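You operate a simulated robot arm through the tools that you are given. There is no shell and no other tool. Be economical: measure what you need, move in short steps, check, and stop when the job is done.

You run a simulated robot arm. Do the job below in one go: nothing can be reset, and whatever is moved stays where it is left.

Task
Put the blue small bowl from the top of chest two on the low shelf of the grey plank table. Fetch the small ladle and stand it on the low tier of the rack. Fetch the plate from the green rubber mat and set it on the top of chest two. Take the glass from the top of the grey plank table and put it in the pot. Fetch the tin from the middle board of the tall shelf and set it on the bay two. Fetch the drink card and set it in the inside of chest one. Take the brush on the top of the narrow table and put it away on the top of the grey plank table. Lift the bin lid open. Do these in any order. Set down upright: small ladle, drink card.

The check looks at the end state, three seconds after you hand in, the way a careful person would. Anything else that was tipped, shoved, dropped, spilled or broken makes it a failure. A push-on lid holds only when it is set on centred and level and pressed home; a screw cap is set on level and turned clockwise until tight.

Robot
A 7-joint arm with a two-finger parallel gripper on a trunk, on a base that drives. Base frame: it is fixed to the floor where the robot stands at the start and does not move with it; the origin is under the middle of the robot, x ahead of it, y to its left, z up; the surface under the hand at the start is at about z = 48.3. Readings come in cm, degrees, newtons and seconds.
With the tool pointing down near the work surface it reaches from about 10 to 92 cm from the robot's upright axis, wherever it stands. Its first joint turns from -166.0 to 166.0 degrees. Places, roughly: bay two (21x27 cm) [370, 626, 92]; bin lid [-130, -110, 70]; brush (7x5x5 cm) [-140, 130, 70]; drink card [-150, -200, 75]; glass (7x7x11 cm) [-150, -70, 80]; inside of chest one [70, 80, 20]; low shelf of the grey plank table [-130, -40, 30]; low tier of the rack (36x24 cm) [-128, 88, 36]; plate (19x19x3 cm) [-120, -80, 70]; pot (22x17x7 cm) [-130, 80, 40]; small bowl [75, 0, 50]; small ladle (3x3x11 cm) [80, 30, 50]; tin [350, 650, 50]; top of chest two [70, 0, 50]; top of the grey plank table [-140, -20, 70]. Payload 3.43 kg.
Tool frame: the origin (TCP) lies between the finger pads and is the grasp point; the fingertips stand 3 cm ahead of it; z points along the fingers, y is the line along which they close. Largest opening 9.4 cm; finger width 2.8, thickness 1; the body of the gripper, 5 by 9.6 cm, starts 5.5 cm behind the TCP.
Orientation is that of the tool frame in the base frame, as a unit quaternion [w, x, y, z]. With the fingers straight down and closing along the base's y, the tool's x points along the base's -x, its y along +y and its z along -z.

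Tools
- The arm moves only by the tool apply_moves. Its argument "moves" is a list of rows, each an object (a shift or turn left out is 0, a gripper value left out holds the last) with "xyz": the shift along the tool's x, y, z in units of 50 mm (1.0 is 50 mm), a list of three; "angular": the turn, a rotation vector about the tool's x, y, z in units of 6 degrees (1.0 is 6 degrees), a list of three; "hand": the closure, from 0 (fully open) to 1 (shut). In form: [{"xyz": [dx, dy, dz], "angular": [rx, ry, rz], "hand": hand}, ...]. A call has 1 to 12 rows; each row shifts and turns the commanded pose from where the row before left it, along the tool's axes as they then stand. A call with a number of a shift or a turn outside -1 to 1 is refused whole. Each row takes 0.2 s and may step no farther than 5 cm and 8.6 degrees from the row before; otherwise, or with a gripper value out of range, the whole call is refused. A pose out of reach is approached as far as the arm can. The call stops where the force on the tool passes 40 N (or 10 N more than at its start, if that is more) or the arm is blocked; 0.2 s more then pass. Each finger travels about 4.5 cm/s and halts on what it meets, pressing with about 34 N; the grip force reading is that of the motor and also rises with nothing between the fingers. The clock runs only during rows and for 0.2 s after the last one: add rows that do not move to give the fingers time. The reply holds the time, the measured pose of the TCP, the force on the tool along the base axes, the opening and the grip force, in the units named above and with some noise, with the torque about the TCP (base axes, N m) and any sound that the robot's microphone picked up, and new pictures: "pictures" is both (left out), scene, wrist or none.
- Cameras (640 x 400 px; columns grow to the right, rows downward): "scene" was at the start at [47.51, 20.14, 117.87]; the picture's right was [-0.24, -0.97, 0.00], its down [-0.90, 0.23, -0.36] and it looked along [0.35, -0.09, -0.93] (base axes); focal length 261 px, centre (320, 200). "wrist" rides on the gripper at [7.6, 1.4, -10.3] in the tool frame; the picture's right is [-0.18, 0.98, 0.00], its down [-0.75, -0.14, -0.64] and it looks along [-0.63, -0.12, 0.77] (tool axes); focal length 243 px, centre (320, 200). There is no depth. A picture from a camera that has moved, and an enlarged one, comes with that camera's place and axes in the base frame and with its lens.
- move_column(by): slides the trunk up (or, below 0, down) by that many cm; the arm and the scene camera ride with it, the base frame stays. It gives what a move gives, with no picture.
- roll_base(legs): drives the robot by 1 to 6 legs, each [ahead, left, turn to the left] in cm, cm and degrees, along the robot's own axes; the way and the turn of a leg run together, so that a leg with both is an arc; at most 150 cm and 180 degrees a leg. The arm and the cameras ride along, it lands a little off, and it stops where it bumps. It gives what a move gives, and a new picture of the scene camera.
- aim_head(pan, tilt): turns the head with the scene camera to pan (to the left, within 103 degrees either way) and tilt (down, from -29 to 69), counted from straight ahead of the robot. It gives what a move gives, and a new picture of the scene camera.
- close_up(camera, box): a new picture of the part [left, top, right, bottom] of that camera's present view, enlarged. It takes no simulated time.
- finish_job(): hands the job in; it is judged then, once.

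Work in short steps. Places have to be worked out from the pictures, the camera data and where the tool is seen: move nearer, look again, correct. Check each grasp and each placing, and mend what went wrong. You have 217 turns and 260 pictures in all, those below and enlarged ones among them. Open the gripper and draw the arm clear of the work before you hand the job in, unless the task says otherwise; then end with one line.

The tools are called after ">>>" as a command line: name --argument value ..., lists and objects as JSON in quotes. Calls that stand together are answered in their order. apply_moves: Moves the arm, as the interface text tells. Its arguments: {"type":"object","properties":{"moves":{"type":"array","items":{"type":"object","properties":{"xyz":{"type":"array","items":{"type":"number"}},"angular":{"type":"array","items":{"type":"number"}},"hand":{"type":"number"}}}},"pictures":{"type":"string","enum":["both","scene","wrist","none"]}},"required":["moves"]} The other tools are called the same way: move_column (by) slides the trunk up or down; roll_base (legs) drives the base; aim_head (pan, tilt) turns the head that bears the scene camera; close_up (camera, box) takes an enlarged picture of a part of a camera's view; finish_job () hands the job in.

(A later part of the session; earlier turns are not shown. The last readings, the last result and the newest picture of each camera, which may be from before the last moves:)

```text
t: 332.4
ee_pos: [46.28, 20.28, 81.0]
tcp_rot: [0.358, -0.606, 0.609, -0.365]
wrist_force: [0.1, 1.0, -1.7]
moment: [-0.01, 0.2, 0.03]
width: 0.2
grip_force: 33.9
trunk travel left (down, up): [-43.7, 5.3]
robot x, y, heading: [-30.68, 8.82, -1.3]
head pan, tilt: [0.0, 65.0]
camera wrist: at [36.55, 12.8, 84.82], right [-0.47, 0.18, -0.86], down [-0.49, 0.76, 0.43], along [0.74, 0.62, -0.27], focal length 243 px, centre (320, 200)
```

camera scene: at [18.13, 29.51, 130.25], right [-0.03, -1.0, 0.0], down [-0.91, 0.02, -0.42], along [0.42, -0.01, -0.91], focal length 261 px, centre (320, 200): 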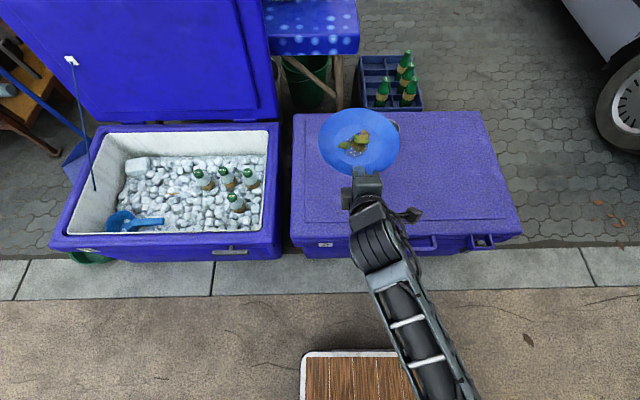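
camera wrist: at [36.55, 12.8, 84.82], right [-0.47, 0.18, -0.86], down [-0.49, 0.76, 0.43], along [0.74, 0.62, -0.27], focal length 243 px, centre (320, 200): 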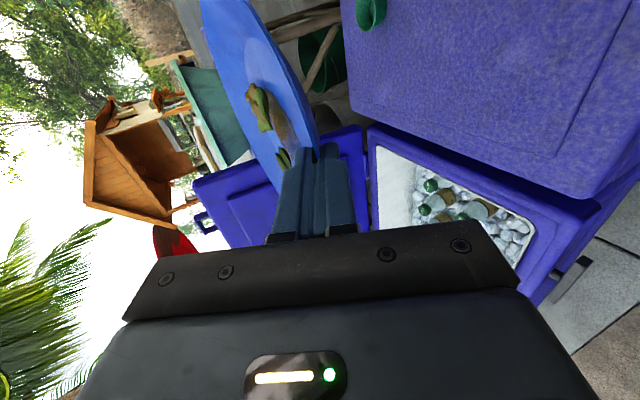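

Plate is over a free area of chest two. Lower with the trunk 26 cm, and check.

>>> move_column --by -26

>>> apply_moves --moves '[{}]' --pictures "both"

```text
t: 335.1
ee_pos: [46.28, 20.21, 54.96]
tcp_rot: [0.358, -0.607, 0.608, -0.365]
wrist_force: [-1.0, 0.9, -1.0]
moment: [0.04, 0.19, 0.01]
width: 0.17
grip_force: 34.2
trunk travel left (down, up): [-17.7, 31.3]
robot x, y, heading: [-30.55, 9.46, -1.4]
head pan, tilt: [0.0, 65.0]
```

```text
t: 335.5
ee_pos: [46.35, 20.36, 55.25]
tcp_rot: [0.359, -0.607, 0.608, -0.365]
wrist_force: [-0.4, 0.6, -2.3]
moment: [0.0, 0.13, 0.01]
width: 0.18
grip_force: 34.1
trunk travel left (down, up): [-17.7, 31.3]
robot x, y, heading: [-30.5, 9.08, -1.8]
head pan, tilt: [0.0, 65.0]
camera scene: at [18.12, 29.51, 104.25], right [-0.03, -1.0, 0.0], down [-0.91, 0.02, -0.42], along [0.42, -0.01, -0.91], focal length 261 px, centre (320, 200)
camera wrist: at [36.55, 12.81, 58.83], right [-0.47, 0.18, -0.86], down [-0.49, 0.76, 0.43], along [0.73, 0.62, -0.27], focal length 243 px, centre (320, 200)
```

scene: 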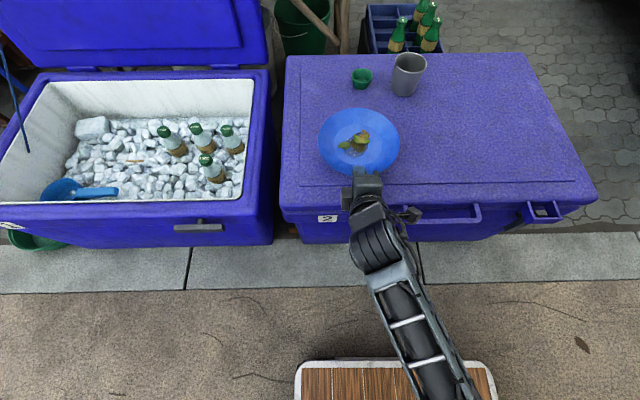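
wrist: 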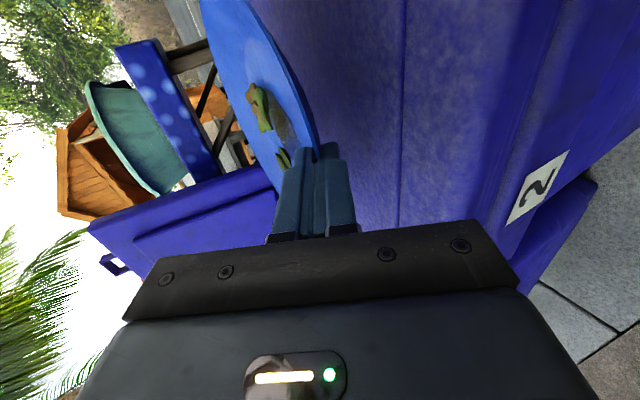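

>>> apply_moves --moves '[{"xyz": [0, 0.26, 0.14]}, {"xyz": [0, 0.18, 0.095]}]' --pictures "none"

>>> apply_moves --moves '[{"xyz": [0, 0.07, 0.038]}, {"xyz": [0, 0.07, 0.038]}]' --pictures "wrist"

```text
t: 336.1
ee_pos: [46.35, 20.4, 52.54]
tcp_rot: [0.359, -0.607, 0.609, -0.364]
wrist_force: [0.3, -0.4, -2.0]
moment: [0.0, 0.15, 0.01]
width: 0.19
grip_force: 33.4
trunk travel left (down, up): [-17.7, 31.3]
robot x, y, heading: [-30.88, 9.43, -1.2]
head pan, tilt: [0.0, 65.0]
```

```text
t: 336.7
ee_pos: [46.41, 20.23, 51.89]
tcp_rot: [0.358, -0.606, 0.609, -0.365]
wrist_force: [0.0, -0.4, -1.7]
moment: [0.0, 0.17, 0.04]
width: 0.2
grip_force: 34.4
trunk travel left (down, up): [-17.7, 31.3]
robot x, y, heading: [-30.79, 9.3, -1.4]
head pan, tilt: [0.0, 65.0]
camera wrist: at [36.5, 12.77, 55.5], right [-0.47, 0.18, -0.86], down [-0.49, 0.76, 0.43], along [0.74, 0.62, -0.27], focal length 243 px, centre (320, 200)
```

wrist: 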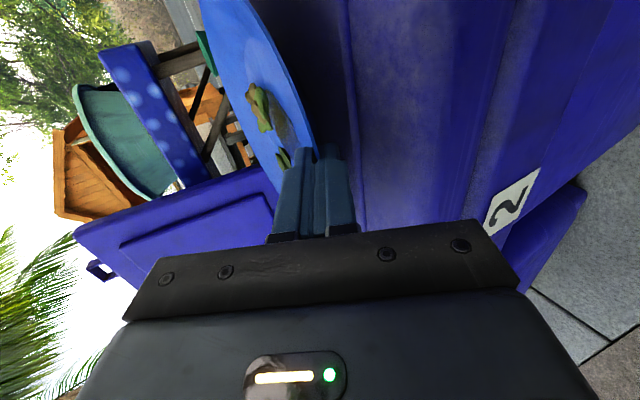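

>>> apply_moves --moves '[{"xyz": [0, 0.06, 0.03]}, {"xyz": [0, 0.06, 0.03]}]' --pictures "none"

>>> apply_moves --moves '[{"xyz": [0, 0.05, 0.025]}]' --pictures "wrist"

```text
t: 337.3
ee_pos: [46.22, 20.21, 50.97]
tcp_rot: [0.359, -0.607, 0.609, -0.365]
wrist_force: [0.8, -0.4, -1.6]
moment: [0.01, 0.18, 0.0]
width: 0.2
grip_force: 34.2
trunk travel left (down, up): [-17.7, 31.3]
robot x, y, heading: [-30.44, 9.23, -1.3]
head pan, tilt: [0.0, 65.0]
```

```text
t: 337.7
ee_pos: [46.24, 20.26, 50.73]
tcp_rot: [0.358, -0.606, 0.61, -0.365]
wrist_force: [-0.4, 0.2, 0.2]
moment: [0.08, 0.16, 0.01]
width: 0.2
grip_force: 34.3
trunk travel left (down, up): [-17.7, 31.3]
robot x, y, heading: [-30.68, 9.07, -1.5]
head pan, tilt: [0.0, 65.0]
camera wrist: at [36.48, 12.77, 54.53], right [-0.47, 0.18, -0.86], down [-0.49, 0.76, 0.43], along [0.74, 0.62, -0.27], focal length 243 px, centre (320, 200)
```

wrist: 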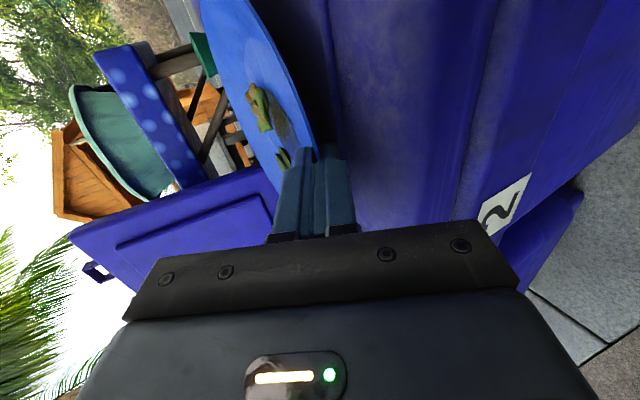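

Contact begins. Check the plate's attitude from the scene camera.

>>> close_up --camera "scene" --box '[290, 80, 450, 240]'

>>> close_up --camera "wrist" --box '[180, 0, 420, 200]'

```text
2.50 times, centred on (370, 160) of scene
camera zoom: at [18.12, 29.51, 104.26], right [-0.03, -1.0, 0.0], down [-0.91, 0.02, -0.42], along [0.42, -0.01, -0.91], focal length 652 px, centre (195, 300)
```

zoom: 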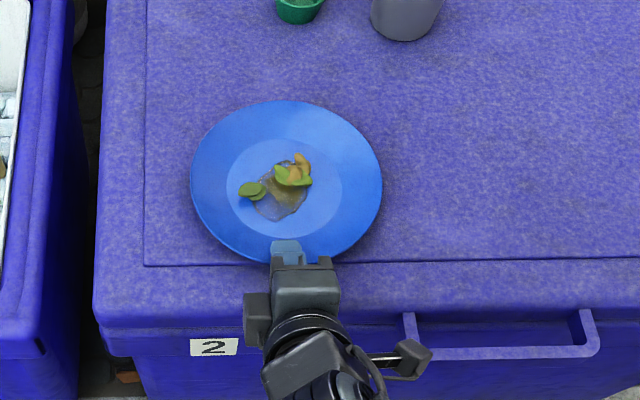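

```text
2.00 times, centred on (300, 100) of wrist
camera zoom: at [36.48, 12.77, 54.53], right [-0.47, 0.18, -0.86], down [-0.49, 0.76, 0.43], along [0.74, 0.62, -0.27], focal length 485 px, centre (360, 400)
```

zoom: 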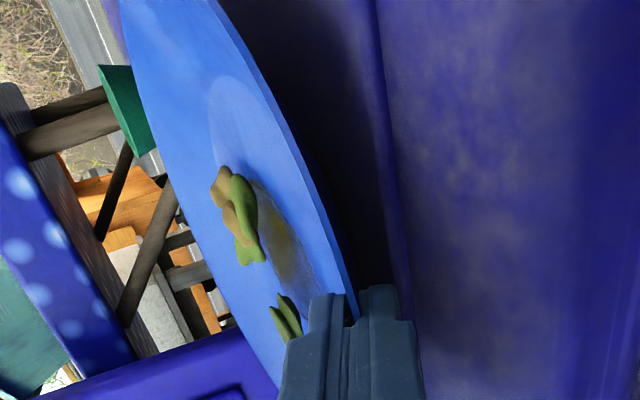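

Plate's back edge is still ~5° high. Raise 0.4 cm and pitch 5° further so it settles flat.

>>> apply_moves --moves '[{"xyz": [0, -0.07, -0.038]}, {"angular": [-0.4, 0, 0]}, {"angular": [-0.4, 0, 0]}]' --pictures "wrist"

>>> close_up --camera "scene" --box '[290, 80, 450, 240]'

```text
t: 338.5
ee_pos: [46.3, 20.26, 51.39]
tcp_rot: [0.333, -0.62, 0.624, -0.339]
wrist_force: [1.1, -0.6, 0.8]
moment: [0.06, -0.22, 0.01]
width: 0.18
grip_force: 34.5
trunk travel left (down, up): [-17.7, 31.3]
robot x, y, heading: [-30.49, 9.49, -1.2]
head pan, tilt: [0.0, 65.0]
camera wrist: at [36.84, 12.77, 55.85], right [-0.54, 0.18, -0.82], down [-0.45, 0.76, 0.47], along [0.71, 0.62, -0.33], focal length 243 px, centre (320, 200)
```

wrist: 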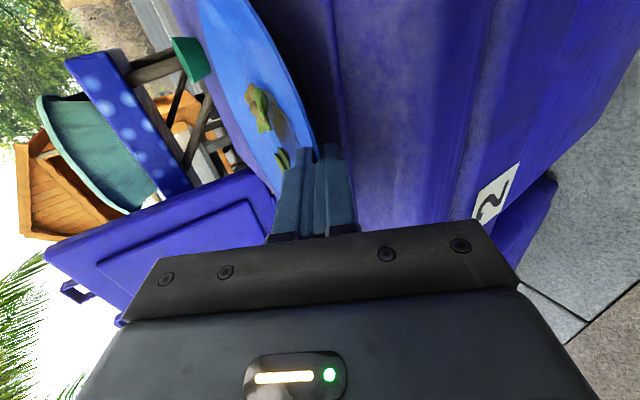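

```text
2.50 times, centred on (370, 160) of scene
camera zoom: at [18.12, 29.51, 104.26], right [-0.03, -1.0, 0.0], down [-0.91, 0.02, -0.42], along [0.42, -0.01, -0.91], focal length 652 px, centre (195, 300)
```

zoom: 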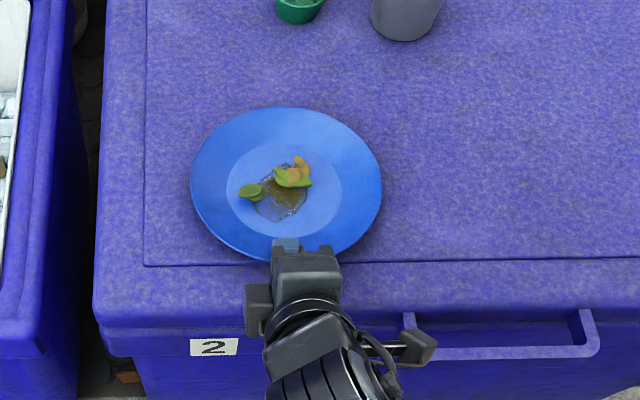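

Now it rests level. Lower 0.2 cm, open slightly and slide the fingers back along the rim slope.

>>> apply_moves --moves '[{"xyz": [0, 0.03, 0.02]}, {"hand": 0.9}, {}, {}]' --pictures "wrist"

>>> close_up --camera "wrist" --box '[210, 60, 430, 240]'

```text
t: 339.5
ee_pos: [46.31, 20.19, 51.14]
tcp_rot: [0.332, -0.621, 0.624, -0.34]
wrist_force: [-0.4, -2.3, 6.6]
moment: [0.03, -0.08, -0.05]
width: 0.64
grip_force: 0.1
trunk travel left (down, up): [-17.7, 31.3]
robot x, y, heading: [-30.52, 8.9, -1.3]
head pan, tilt: [0.0, 65.0]
camera wrist: at [36.86, 12.8, 55.64], right [-0.54, 0.18, -0.82], down [-0.45, 0.76, 0.47], along [0.71, 0.62, -0.33], focal length 243 px, centre (320, 200)
```

wrist: 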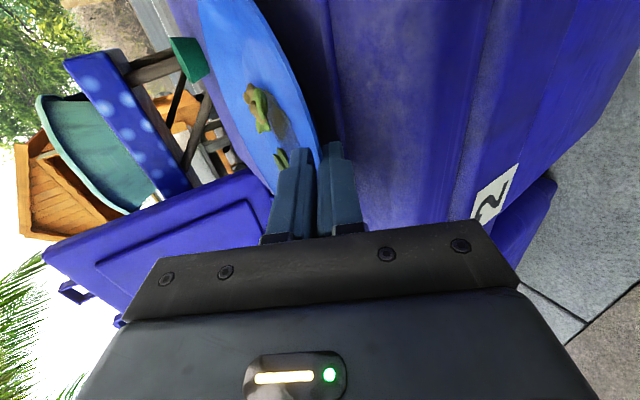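

```text
2.22 times, centred on (320, 150) of wrist
camera zoom: at [36.86, 12.8, 55.64], right [-0.54, 0.18, -0.82], down [-0.45, 0.76, 0.47], along [0.71, 0.62, -0.33], focal length 539 px, centre (320, 311)
```

zoom: 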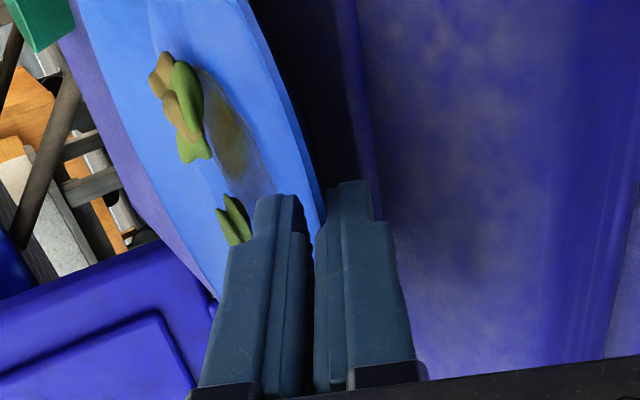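

>>> apply_moves --moves '[{"xyz": [0, -0.02, -0.15]}, {"xyz": [0, 0, -0.3]}, {"xyz": [0, 0, -0.4]}]' --pictures "both"

```text
t: 340.3
ee_pos: [42.77, 20.33, 53.43]
tcp_rot: [0.332, -0.621, 0.623, -0.339]
wrist_force: [0.5, -0.1, 0.1]
moment: [0.02, -0.01, 0.01]
width: 0.92
grip_force: 0.0
trunk travel left (down, up): [-17.7, 31.3]
robot x, y, heading: [-30.49, 9.5, -1.4]
head pan, tilt: [0.0, 65.0]
camera scene: at [18.13, 29.51, 104.25], right [-0.03, -1.0, 0.0], down [-0.91, 0.02, -0.42], along [0.42, -0.01, -0.91], focal length 261 px, centre (320, 200)
camera wrist: at [33.25, 12.81, 57.86], right [-0.54, 0.18, -0.82], down [-0.45, 0.76, 0.47], along [0.71, 0.62, -0.33], focal length 243 px, centre (320, 200)
```

scene: 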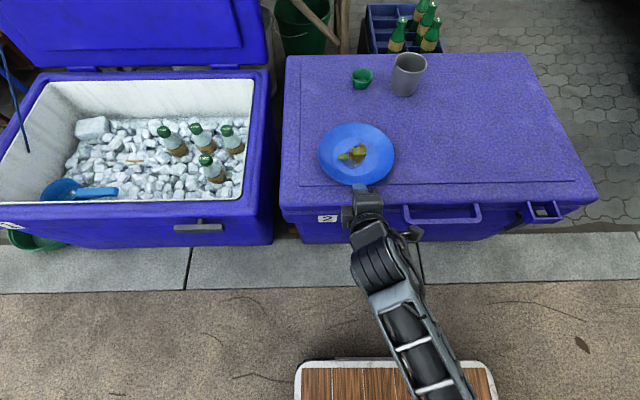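
wrist: 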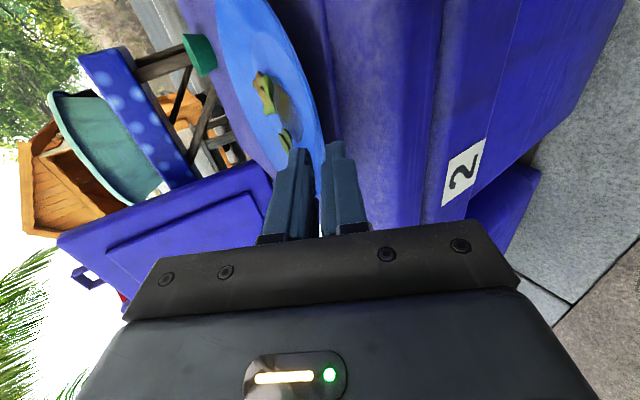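

Coming free. Withdraw fully and view the plate.

>>> apply_moves --moves '[{"xyz": [0, 0, -0.5]}, {"xyz": [0, 0, -0.8]}, {"xyz": [0, -0.4, -0.8]}, {"xyz": [0, -0.6, -0.6], "hand": 0.3}]' --pictures "none"

>>> close_up --camera "scene" --box '[260, 40, 460, 240]'

```text
t: 341.3
ee_pos: [34.27, 20.13, 65.19]
tcp_rot: [0.332, -0.621, 0.624, -0.338]
wrist_force: [-0.7, 0.0, 0.1]
moment: [0.01, 0.0, 0.02]
width: 4.4
grip_force: 0.1
trunk travel left (down, up): [-17.7, 31.3]
robot x, y, heading: [-30.4, 9.45, -1.6]
head pan, tilt: [0.0, 65.0]
```

```text
2.00 times, centred on (360, 140) of scene
camera zoom: at [18.13, 29.51, 104.25], right [-0.03, -1.0, 0.0], down [-0.91, 0.02, -0.42], along [0.42, -0.01, -0.91], focal length 521 px, centre (240, 320)
```

zoom: 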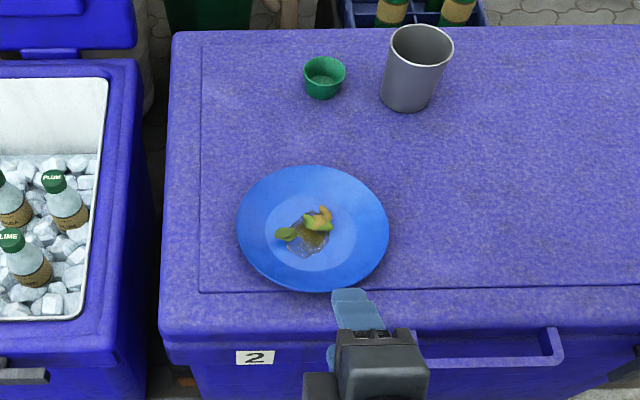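

The plate is set with its contents intact. The tin remains, about 6 m away. Raise the trunk, back up, turn left and look along the way.

>>> move_column --by 12

>>> roll_base --legs '[[-12, 0, 0], [0, 0, 91]]'

>>> aim_head --pan 0 --tilt 15

```text
t: 342.8
ee_pos: [34.39, 20.08, 77.11]
tcp_rot: [0.333, -0.621, 0.623, -0.339]
wrist_force: [0.3, 0.5, -0.6]
moment: [0.01, -0.01, 0.03]
width: 6.56
grip_force: 0.0
trunk travel left (down, up): [-29.7, 19.3]
robot x, y, heading: [-30.6, 9.49, -1.5]
head pan, tilt: [0.0, 65.0]
```

```text
t: 347.8
ee_pos: [-52.27, 74.73, 77.14]
tcp_rot: [-0.475, 0.88, -0.01, 0.009]
wrist_force: [-0.6, -0.8, -0.3]
moment: [-0.02, 0.03, 0.03]
width: 6.56
grip_force: 0.1
trunk travel left (down, up): [-29.7, 19.3]
robot x, y, heading: [-42.27, 9.6, 87.6]
head pan, tilt: [0.0, 65.0]
camera scene: at [-62.01, 58.67, 116.25], right [1.0, -0.04, 0.0], down [-0.04, -0.91, -0.42], along [0.02, 0.42, -0.91], focal length 261 px, centre (320, 200)
```

scene: 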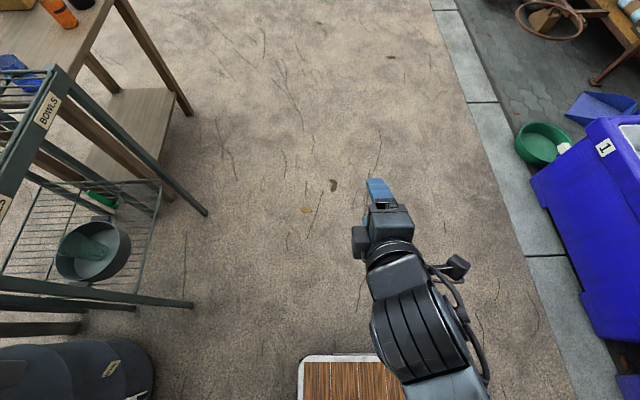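

```text
t: 349.0
ee_pos: [-52.25, 74.64, 77.07]
tcp_rot: [-0.474, 0.881, -0.01, 0.01]
wrist_force: [-0.8, -0.4, 0.6]
moment: [0.02, 0.0, 0.02]
width: 6.61
grip_force: 0.1
trunk travel left (down, up): [-29.7, 19.3]
robot x, y, heading: [-42.86, 9.26, 87.6]
head pan, tilt: [0.0, 15.0]
camera scene: at [-61.87, 61.94, 123.43], right [1.0, -0.04, 0.0], down [-0.01, -0.26, -0.97], along [0.04, 0.96, -0.26], focal length 261 px, centre (320, 200)
```

scene: 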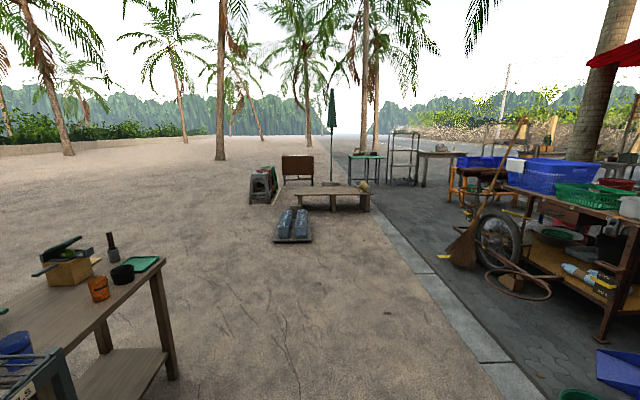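

The route lies between the low bench and the work cart. Drive along in legs.

>>> roll_base --legs '[[100, 0, 2.4], [140, -38, 0], [110, -55, 0]]'

```text
t: 366.9
ee_pos: [43.03, 424.56, 77.07]
tcp_rot: [-0.475, 0.88, -0.003, 0.005]
wrist_force: [-0.9, -0.2, -0.5]
moment: [-0.01, 0.02, -0.02]
width: 6.57
grip_force: 0.0
trunk travel left (down, up): [-29.7, 19.3]
robot x, y, heading: [53.85, 359.71, 88.1]
head pan, tilt: [0.0, 15.0]
camera scene: at [33.67, 411.72, 123.44], right [1.0, -0.03, 0.0], down [-0.01, -0.26, -0.97], along [0.03, 0.97, -0.26], focal length 261 px, centre (320, 200)
```

scene: 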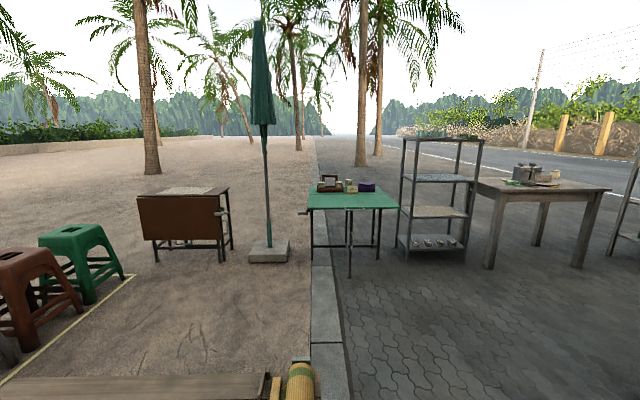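

Another shelf is at the right edge, matching [350, 650]. Pan the head right.

>>> aim_head --pan -50 --tilt 15

```text
t: 368.0
ee_pos: [43.03, 424.56, 77.08]
tcp_rot: [-0.475, 0.88, -0.002, 0.007]
wrist_force: [0.8, -0.2, 0.7]
moment: [0.0, 0.01, 0.01]
width: 6.58
grip_force: 0.0
trunk travel left (down, up): [-29.7, 19.3]
robot x, y, heading: [53.52, 359.27, 88.3]
head pan, tilt: [-50.0, 15.0]
camera scene: at [40.72, 408.19, 123.44], right [0.62, -0.78, 0.0], down [-0.2, -0.16, -0.97], along [0.76, 0.6, -0.26], focal length 261 px, centre (320, 200)
```

scene: 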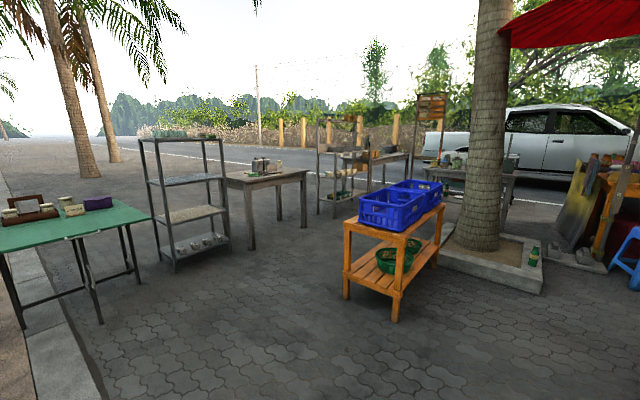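

>>> close_up --camera "scene" --box '[280, 80, 480, 230]'

```text
2.67 times, centred on (380, 155) of scene
camera zoom: at [40.72, 408.19, 123.44], right [0.62, -0.78, 0.0], down [-0.2, -0.16, -0.97], along [0.76, 0.6, -0.26], focal length 695 px, centre (160, 320)
```

zoom: 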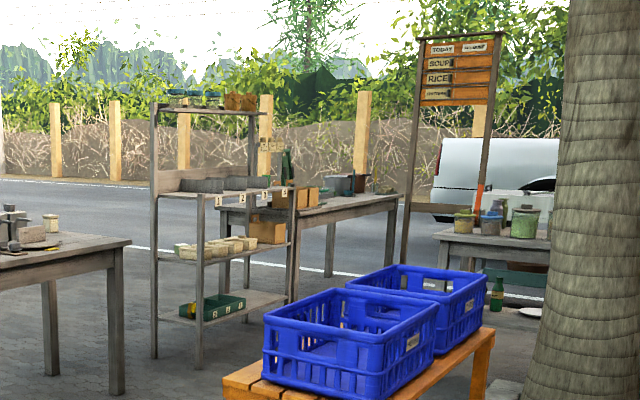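

The tall shelf (bays numbered along its second board) faces -y, spanning x≈333–424, y≈611–647. I'll unroll the wrist first and draw the hand in.

>>> apply_moves --moves '[{"xyz": [0, 0, -0.5], "angular": [0, 0, 1]}, {"xyz": [0, 0, -0.5], "angular": [0, 0, 1]}, {"angular": [0, 0, 1]}, {"angular": [0, 0, 1]}, {"angular": [0, 0, 1]}, {"angular": [0, 0, 1]}, {"angular": [0, 0, 1]}, {"angular": [0, 0, 1]}, {"angular": [0, 0, 1]}, {"angular": [0, 0, 1]}, {"angular": [0, 0, 1]}, {"angular": [0, 0, 1]}]' --pictures "none"

>>> apply_moves --moves '[{"angular": [0, 0, 1]}, {"angular": [0, 0, 1]}, {"angular": [0, 0, 1]}]' --pictures "none"

>>> roll_base --legs '[[130, -40, 1.8], [45, -100, 0], [0, -140, 0]]'

>>> aim_head --pan -20 --tilt 25

```text
t: 370.6
ee_pos: [42.98, 420.41, 79.85]
tcp_rot: [-0.387, 0.709, -0.521, -0.276]
wrist_force: [0.6, -0.4, 0.2]
moment: [0.03, 0.01, 0.03]
width: 6.59
grip_force: 0.0
trunk travel left (down, up): [-29.7, 19.3]
robot x, y, heading: [53.42, 359.47, 88.4]
head pan, tilt: [-50.0, 15.0]
```

```text
t: 371.4
ee_pos: [43.04, 420.45, 79.89]
tcp_rot: [0.34, -0.619, 0.625, 0.332]
wrist_force: [0.3, 0.2, -0.4]
moment: [-0.01, 0.01, -0.03]
width: 6.57
grip_force: 0.0
trunk travel left (down, up): [-29.7, 19.3]
robot x, y, heading: [53.68, 359.75, 88.5]
head pan, tilt: [-50.0, 15.0]
```

```text
t: 381.9
ee_pos: [150.61, 584.61, 79.93]
tcp_rot: [0.348, -0.605, 0.64, 0.322]
wrist_force: [-0.1, 0.4, 0.2]
moment: [-0.01, 0.04, -0.02]
width: 6.56
grip_force: 0.0
trunk travel left (down, up): [-29.7, 19.3]
robot x, y, heading: [158.57, 523.36, 85.6]
head pan, tilt: [-50.0, 15.0]
stopped in leg 2: the robot was blocked; the commanded pose is now the measured one
camera scene: at [147.69, 572.48, 123.44], right [0.58, -0.81, 0.0], down [-0.21, -0.15, -0.97], along [0.79, 0.56, -0.26], focal length 261 px, centre (320, 200)
```

scene: 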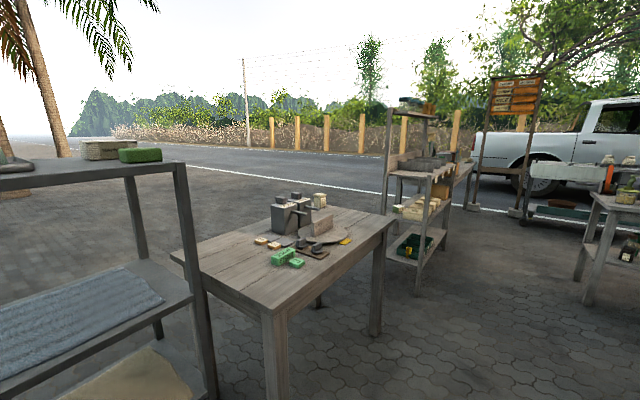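

```text
t: 382.8
ee_pos: [150.58, 584.65, 79.84]
tcp_rot: [0.347, -0.604, 0.64, 0.323]
wrist_force: [-0.5, 0.6, -0.1]
moment: [0.04, -0.02, -0.01]
width: 6.58
grip_force: 0.2
trunk travel left (down, up): [-29.7, 19.3]
robot x, y, heading: [158.53, 523.21, 85.4]
head pan, tilt: [-20.0, 25.0]
camera scene: at [143.91, 575.44, 121.82], right [0.91, -0.41, 0.0], down [-0.18, -0.38, -0.91], along [0.38, 0.82, -0.42], focal length 261 px, centre (320, 200)
```

scene: 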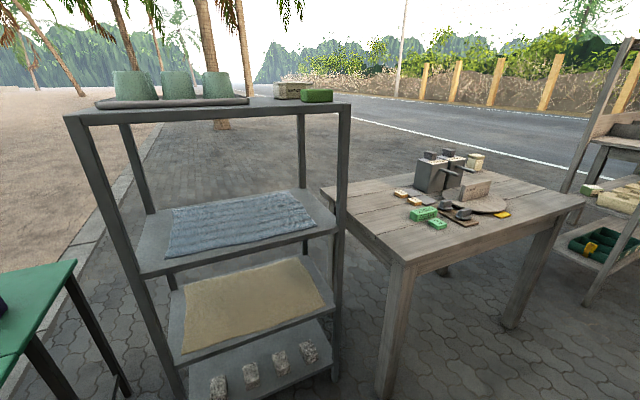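

The base was blocked; look to the right/rear to see what it met.

>>> aim_head --pan -103 --tilt 45

```text
t: 384.4
ee_pos: [150.63, 584.62, 79.85]
tcp_rot: [0.348, -0.604, 0.64, 0.323]
wrist_force: [0.4, 0.3, 0.0]
moment: [0.0, -0.01, 0.02]
width: 6.59
grip_force: 0.0
trunk travel left (down, up): [-29.7, 19.3]
robot x, y, heading: [158.3, 523.38, 85.6]
head pan, tilt: [-103.0, 45.0]
camera scene: at [147.85, 564.62, 118.76], right [-0.3, -0.95, 0.0], down [-0.67, 0.21, -0.71], along [0.67, -0.21, -0.71], focal length 261 px, centre (320, 200)
```

scene: 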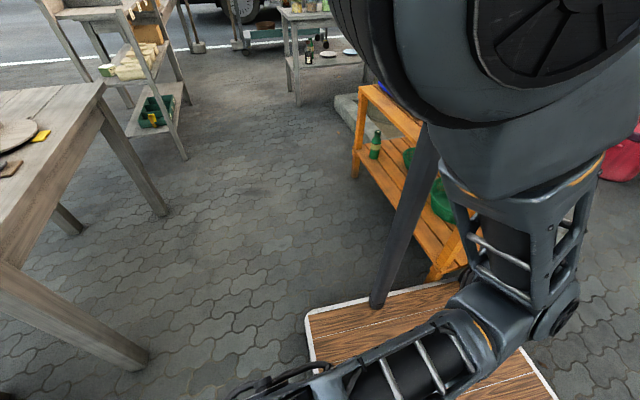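

The deck's right side met the orange bench leg. Move forward and clear of it, straighten, then go right along the corridor (y≈543).

>>> roll_base --legs '[[20, 3, 0], [0, 0, 4.4]]'

>>> roll_base --legs '[[0, -130, 0]]'

>>> aim_head --pan -60 --tilt 30

```text
t: 386.4
ee_pos: [144.9, 604.08, 79.91]
tcp_rot: [-0.337, 0.627, -0.617, -0.336]
wrist_force: [-0.3, -1.0, -0.2]
moment: [-0.03, 0.01, 0.01]
width: 6.56
grip_force: 0.0
trunk travel left (down, up): [-29.7, 19.3]
robot x, y, heading: [157.15, 543.84, 89.4]
head pan, tilt: [-103.0, 45.0]
camera scene: at [143.51, 583.97, 118.76], right [-0.23, -0.97, 0.0], down [-0.69, 0.16, -0.71], along [0.69, -0.16, -0.71], focal length 261 px, centre (320, 200)
```

scene: 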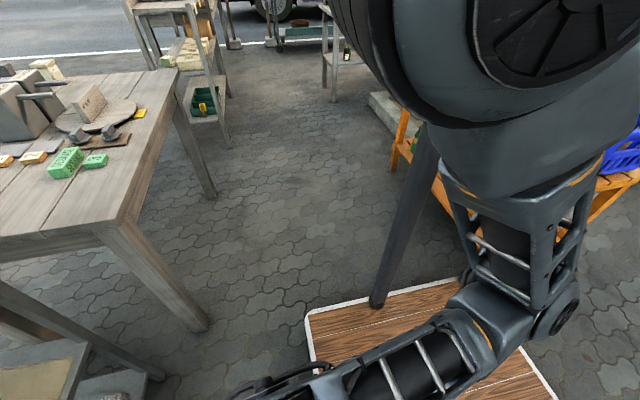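

```text
t: 393.1
ee_pos: [278.29, 601.39, 79.93]
tcp_rot: [0.342, -0.616, 0.629, 0.328]
wrist_force: [0.2, -0.2, -0.2]
moment: [0.04, 0.0, -0.02]
width: 6.6
grip_force: 0.1
trunk travel left (down, up): [-29.7, 19.3]
robot x, y, heading: [288.49, 540.1, 87.6]
head pan, tilt: [-103.0, 45.0]
camera scene: at [276.38, 581.29, 118.76], right [-0.26, -0.96, 0.0], down [-0.68, 0.19, -0.71], along [0.68, -0.19, -0.71], focal length 261 px, centre (320, 200)
```

scene: 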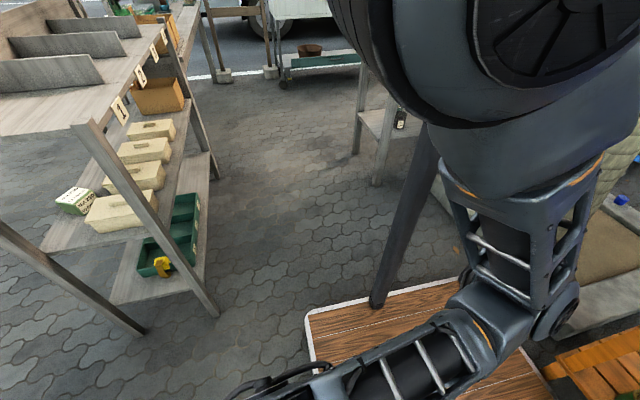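

```text
t: 394.1
ee_pos: [278.38, 601.33, 79.8]
tcp_rot: [0.341, -0.617, 0.628, 0.329]
wrist_force: [-0.1, -1.1, 0.6]
moment: [0.0, 0.01, 0.04]
width: 6.59
grip_force: 0.1
trunk travel left (down, up): [-29.7, 19.3]
robot x, y, heading: [288.53, 540.39, 87.4]
head pan, tilt: [-60.0, 30.0]
camera scene: at [276.54, 587.63, 121.02], right [0.46, -0.89, 0.0], down [-0.44, -0.23, -0.87], along [0.77, 0.4, -0.5], focal length 261 px, centre (320, 200)
```

scene: 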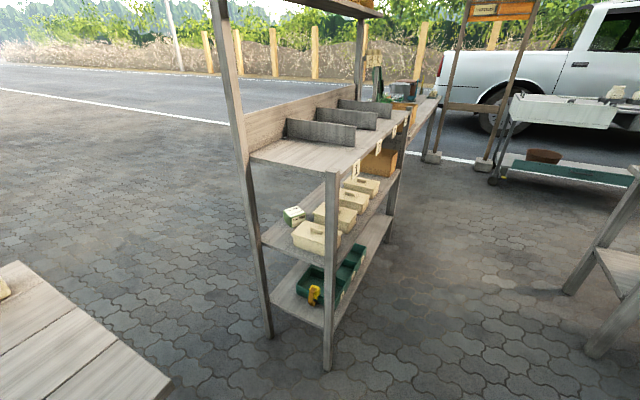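

>>> close_up --camera "scene" --box '[240, 90, 440, 320]'

```text
1.74 times, centred on (340, 205) of scene
camera zoom: at [276.54, 587.63, 121.02], right [0.46, -0.89, 0.0], down [-0.44, -0.23, -0.87], along [0.77, 0.4, -0.5], focal length 453 px, centre (285, 191)
```

zoom: 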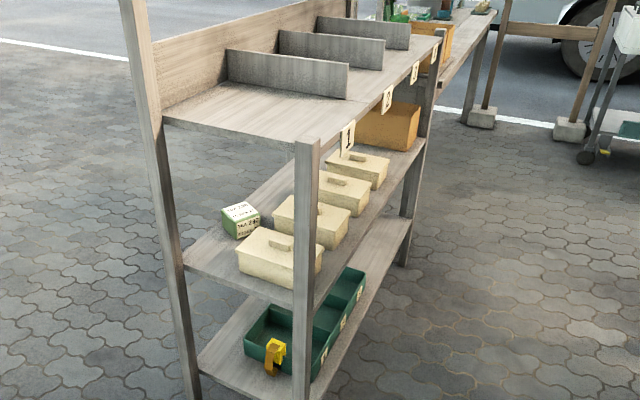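

The tin looks to be the green/white box at about [349, 637] on the middle board (z≈60), behind beige boxes, so it must be fetched through the shelf's open left side. Zoom on it.

>>> close_up --camera "scene" --box '[250, 180, 370, 260]'

```text
5.00 times, centred on (310, 220) of scene
camera zoom: at [276.54, 587.63, 121.02], right [0.46, -0.89, 0.0], down [-0.44, -0.23, -0.87], along [0.77, 0.4, -0.5], focal length 1303 px, centre (370, 100)
```

zoom: 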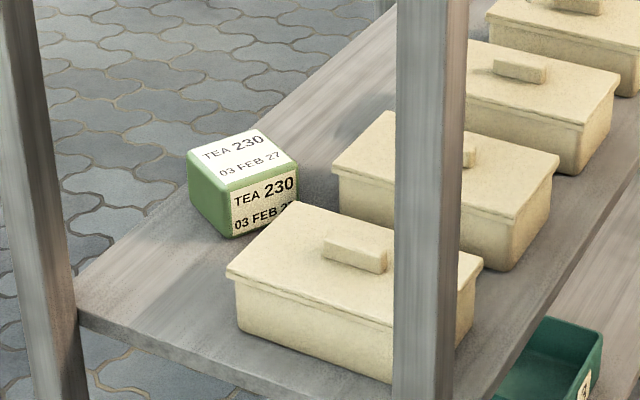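

The tin ("TEA 230") is ~6×5.5×5 cm, centred near [349, 636.6], rotated ~30°, with free space around it behind the boxes (y>628). Plan: enter from the left side with the tool pointing +x. First move the hand right, and yaw it.

>>> apply_moves --moves '[{"xyz": [0, -1, 0]}, {"xyz": [0, -1, 0]}, {"xyz": [0, -1, 0]}, {"xyz": [0, -1, 0]}, {"xyz": [0, -1, 0]}, {"xyz": [-0.3, -1, 0]}, {"angular": [0, 0.55, 0]}, {"angular": [0, 0.55, 0]}]' --pictures "none"

>>> apply_moves --moves '[{"angular": [0.766, 0, 0.643]}, {"angular": [0.766, 0, 0.643]}, {"angular": [0.766, 0, 0.643]}, {"angular": [0.766, 0, 0.643]}, {"angular": [0.766, 0, 0.643]}, {"angular": [0.766, 0, 0.643]}, {"angular": [0.766, 0, 0.643]}]' --pictures "none"

>>> apply_moves --moves '[{"angular": [0.766, 0, 0.643]}, {"angular": [0.766, 0, 0.643]}, {"angular": [0.766, 0, 0.643]}, {"angular": [0.766, 0, 0.643]}, {"angular": [0.766, 0, 0.643]}, {"angular": [0.766, 0, 0.643]}, {"angular": [0.766, 0, 0.643]}]' --pictures "both"

```text
refused: row 6 steps farther than a row can; nothing moved
```

```text
t: 395.8
ee_pos: [278.51, 601.3, 79.87]
tcp_rot: [0.412, -0.335, 0.82, 0.213]
wrist_force: [0.3, 0.4, -0.5]
moment: [-0.04, 0.01, 0.0]
width: 6.57
grip_force: 0.0
trunk travel left (down, up): [-29.7, 19.3]
robot x, y, heading: [288.7, 540.34, 87.6]
head pan, tilt: [-60.0, 30.0]
```

```text
t: 397.4
ee_pos: [278.21, 601.39, 79.79]
tcp_rot: [0.428, -0.011, 0.901, 0.069]
wrist_force: [0.8, -1.3, -0.4]
moment: [-0.02, -0.01, -0.04]
width: 6.57
grip_force: 0.1
trunk travel left (down, up): [-29.7, 19.3]
robot x, y, heading: [288.13, 539.94, 87.7]
head pan, tilt: [-60.0, 30.0]
camera scene: at [276.54, 587.63, 121.02], right [0.46, -0.89, 0.0], down [-0.44, -0.23, -0.87], along [0.77, 0.4, -0.5], focal length 261 px, centre (320, 200)
camera wrist: at [265.41, 601.8, 80.58], right [0.04, 0.97, 0.26], down [-0.01, -0.26, 0.97], along [1.0, -0.04, 0.0], focal length 243 px, centre (320, 200)
```

scene: 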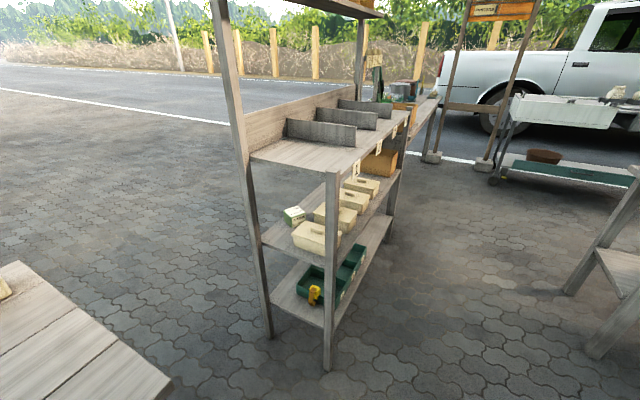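
wrist: 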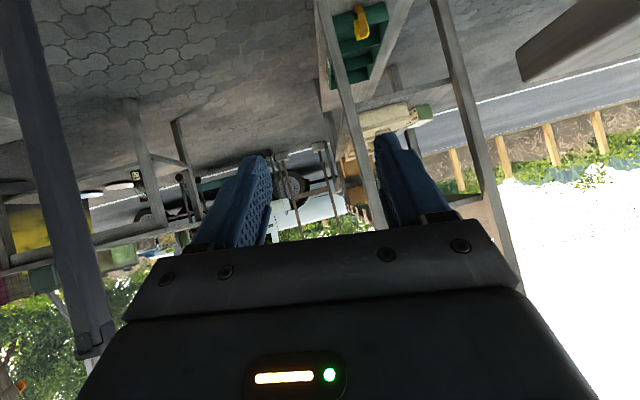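

Tool now points along +x. Level its roll and move it 25 cm toward +x, then drive 30 cm ahead.

>>> apply_moves --moves '[{"angular": [0.7, 0, -0.85]}, {"xyz": [-0.62, 0, 0.76]}, {"xyz": [-0.62, 0, 0.76]}, {"xyz": [-0.62, 0, 0.76]}, {"xyz": [-0.62, 0, 0.76]}, {"xyz": [-0.62, 0, 0.76]}]' --pictures "none"

>>> roll_base --legs '[[28, 2, 0]]'

>>> aim_head --pan -85 --tilt 45

>>> apply_moves --moves '[{}]' --pictures "wrist"

```text
t: 398.8
ee_pos: [303.03, 603.54, 80.38]
tcp_rot: [0.431, -0.038, 0.901, 0.018]
wrist_force: [-0.5, -0.3, 0.2]
moment: [0.02, 0.0, -0.01]
width: 6.59
grip_force: 0.1
trunk travel left (down, up): [-29.7, 19.3]
robot x, y, heading: [288.47, 540.19, 87.6]
head pan, tilt: [-60.0, 30.0]
```

```text
t: 400.8
ee_pos: [302.31, 632.62, 80.31]
tcp_rot: [0.431, -0.037, 0.901, 0.018]
wrist_force: [-0.4, 0.4, -0.5]
moment: [-0.01, -0.03, 0.02]
width: 6.57
grip_force: 0.0
trunk travel left (down, up): [-29.7, 19.3]
robot x, y, heading: [287.53, 569.55, 87.7]
head pan, tilt: [-60.0, 30.0]
camera scene: at [275.76, 616.73, 121.02], right [0.46, -0.89, 0.0], down [-0.44, -0.23, -0.87], along [0.77, 0.4, -0.5], focal length 261 px, centre (320, 200)
```

scene: 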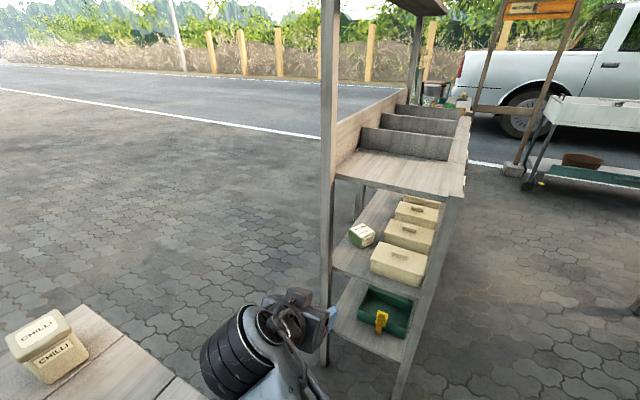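

```text
t: 401.6
ee_pos: [302.37, 632.51, 80.23]
tcp_rot: [0.431, -0.037, 0.901, 0.017]
wrist_force: [0.1, -1.4, 0.5]
moment: [-0.02, -0.01, 0.01]
width: 6.6
grip_force: 0.0
trunk travel left (down, up): [-29.7, 19.3]
robot x, y, heading: [287.23, 569.6, 87.7]
head pan, tilt: [-85.0, 45.0]
camera scene: at [275.87, 612.91, 118.76], right [0.05, -1.0, 0.0], down [-0.71, -0.03, -0.71], along [0.71, 0.03, -0.71], focal length 261 px, centre (320, 200)
```

scene: 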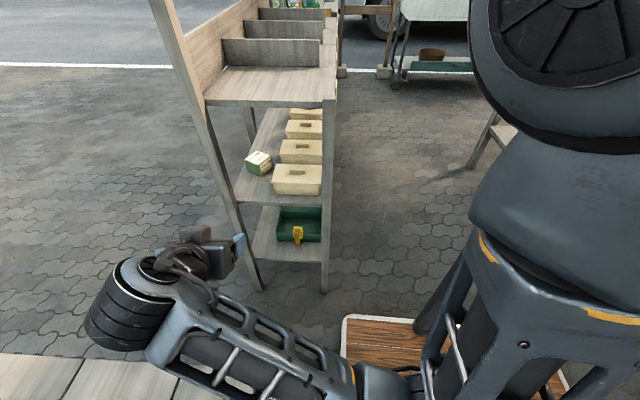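

```text
t: 402.0
ee_pos: [302.46, 632.55, 80.18]
tcp_rot: [0.431, -0.037, 0.902, 0.018]
wrist_force: [-0.3, -0.7, 0.0]
moment: [0.0, 0.02, 0.0]
width: 6.59
grip_force: 0.0
trunk travel left (down, up): [-29.7, 19.3]
robot x, y, heading: [287.79, 569.48, 87.8]
head pan, tilt: [-85.0, 45.0]
camera wrist: at [289.47, 633.01, 80.78], right [0.04, 0.99, 0.14], down [-0.01, -0.14, 0.99], along [1.0, -0.04, 0.01], focal length 243 px, centre (320, 200)
```

wrist: 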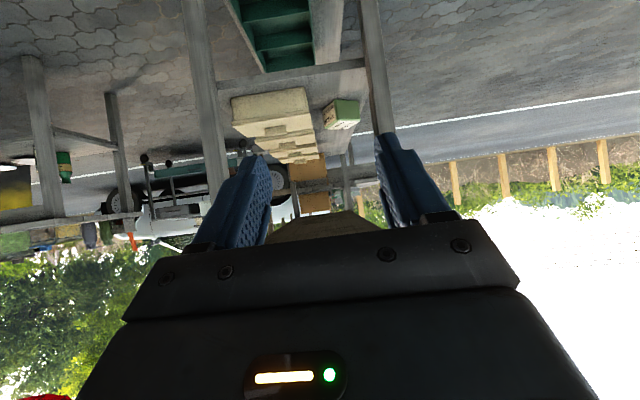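

From three views the tin's centre is about [352, 638.8], board z≈58; its near corner points at the hand. I'll first nudge it square with closed fingers, then grasp. Move in toward the side opening.

>>> apply_moves --moves '[{"xyz": [-0.31, 0, 0.92], "hand": 1.0}, {"xyz": [-0.31, 0, 0.92]}, {"xyz": [-0.31, 0, 0.92]}, {"xyz": [-0.31, 0, 0.92]}, {"xyz": [-0.31, 0, 0.92]}, {"xyz": [-0.31, 0, 0.92]}]' --pictures "both"

```text
t: 403.4
ee_pos: [329.7, 634.74, 70.03]
tcp_rot: [0.431, -0.037, 0.902, 0.017]
wrist_force: [0.2, -0.4, 0.0]
moment: [0.02, -0.03, 0.0]
width: 0.0
grip_force: 32.7
trunk travel left (down, up): [-29.7, 19.3]
robot x, y, heading: [288.05, 569.28, 87.8]
head pan, tilt: [-85.0, 45.0]
camera scene: at [275.83, 612.88, 118.76], right [0.05, -1.0, 0.0], down [-0.71, -0.03, -0.71], along [0.71, 0.03, -0.71], focal length 261 px, centre (320, 200)
camera wrist: at [316.78, 635.19, 70.54], right [0.03, 0.99, 0.14], down [-0.01, -0.14, 0.99], along [1.0, -0.04, 0.01], focal length 243 px, centre (320, 200)
```

scene: 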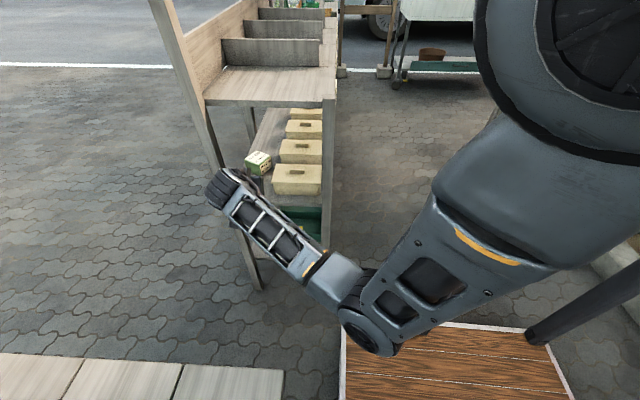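
wrist: 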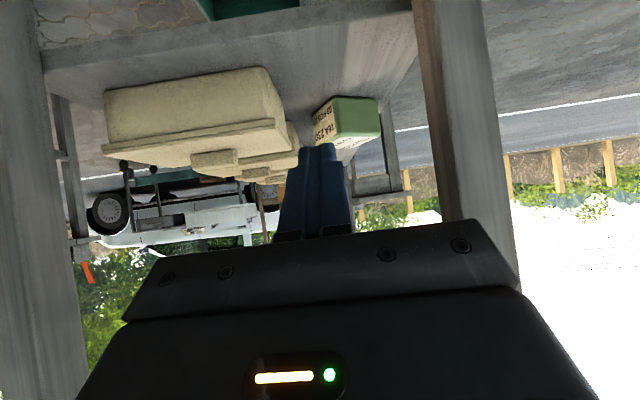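

>>> close_up --camera "wrist" --box '[270, 70, 430, 190]'

```text
3.33 times, centred on (350, 130) of wrist
camera zoom: at [316.78, 635.19, 70.54], right [0.03, 0.99, 0.14], down [-0.01, -0.14, 0.99], along [1.0, -0.04, 0.01], focal length 809 px, centre (220, 433)
```

zoom: 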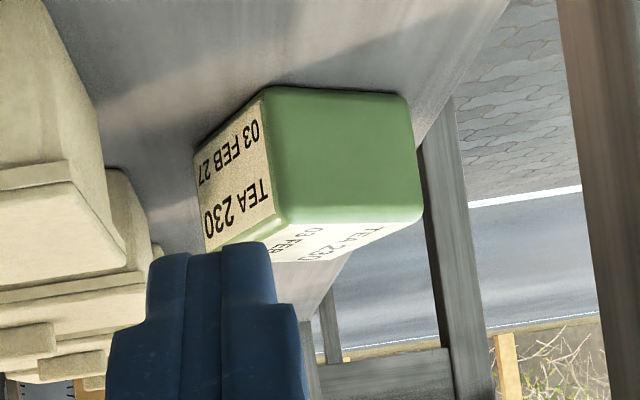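

Now I see the tin well: 6.5×7.5 cm, rotated ~25°, centre [353.3, 639]. I'll bring the closed fingertips to just short of its near corner (y≈637).

>>> apply_moves --moves '[{"xyz": [-0.155, 0.05, 0.8]}, {"xyz": [-0.155, 0.05, 0.8]}, {"xyz": [-0.155, 0.05, 0.8]}, {"xyz": [-0.155, 0.06, 0.8]}]' --pictures "both"

```text
t: 404.4
ee_pos: [343.8, 636.86, 62.41]
tcp_rot: [0.43, -0.037, 0.902, 0.017]
wrist_force: [0.8, 0.1, 0.1]
moment: [-0.02, 0.01, 0.0]
width: 0.02
grip_force: 32.8
trunk travel left (down, up): [-29.7, 19.3]
robot x, y, heading: [287.79, 569.41, 87.7]
head pan, tilt: [-85.0, 45.0]
camera scene: at [275.83, 612.88, 118.76], right [0.05, -1.0, 0.0], down [-0.71, -0.03, -0.71], along [0.71, 0.03, -0.71], focal length 261 px, centre (320, 200)
camera wrist: at [330.88, 637.46, 62.96], right [0.04, 0.99, 0.14], down [-0.01, -0.14, 0.99], along [1.0, -0.04, 0.01], focal length 243 px, centre (320, 200)
```

scene: 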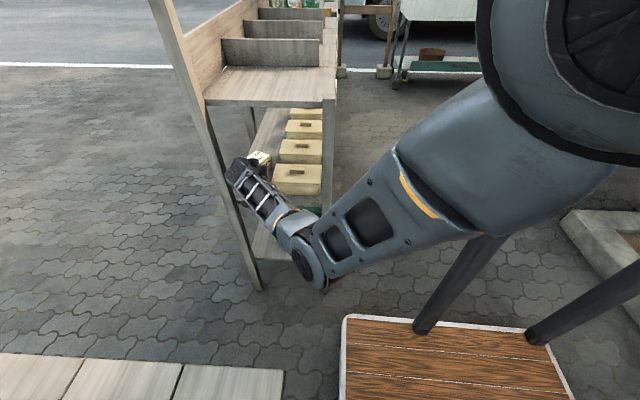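
wrist: 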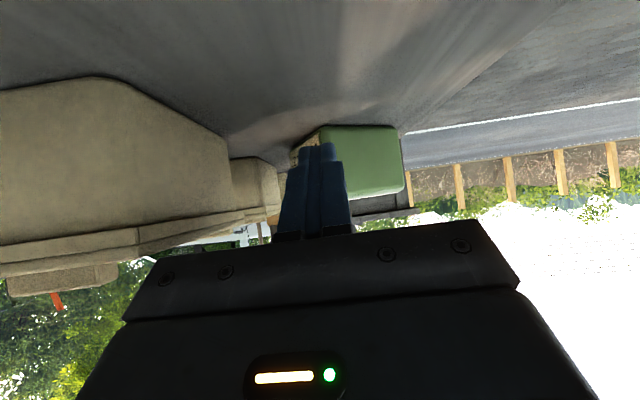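

Push gently: advance 4.5 cm (about 2 cm of pushing), then look.

>>> apply_moves --moves '[{"xyz": [-0.28, 0, 0.35]}, {"xyz": [-0.15, 0, 0.19]}, {"xyz": [-0.13, 0, 0.16]}]' --pictures "wrist"

>>> close_up --camera "wrist" --box '[240, 70, 440, 220]'

```text
t: 405.2
ee_pos: [348.11, 637.38, 62.63]
tcp_rot: [0.431, -0.037, 0.901, 0.016]
wrist_force: [0.5, 1.3, 0.1]
moment: [-0.04, 0.05, -0.03]
width: 0.0
grip_force: 32.9
trunk travel left (down, up): [-29.7, 19.3]
robot x, y, heading: [287.67, 569.75, 87.9]
head pan, tilt: [-85.0, 45.0]
camera wrist: at [335.3, 637.91, 63.17], right [0.04, 0.99, 0.14], down [-0.01, -0.14, 0.99], along [1.0, -0.04, 0.01], focal length 243 px, centre (320, 200)
```

wrist: 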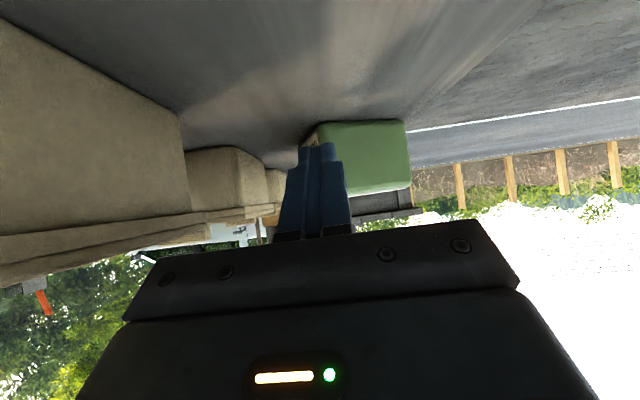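

```text
2.67 times, centred on (340, 145) of wrist
camera zoom: at [335.3, 637.91, 63.17], right [0.04, 0.99, 0.14], down [-0.01, -0.14, 0.99], along [1.0, -0.04, 0.01], focal length 647 px, centre (267, 347)
```

zoom: 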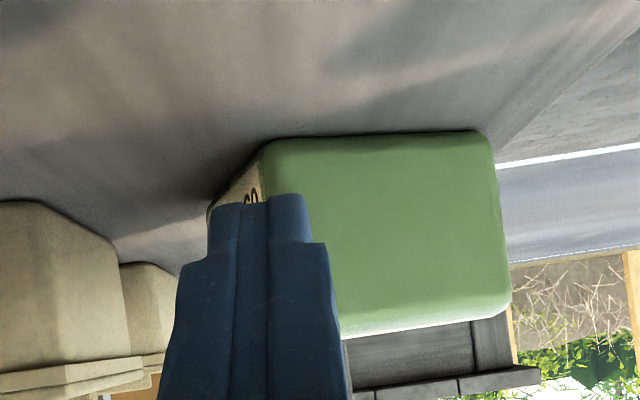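

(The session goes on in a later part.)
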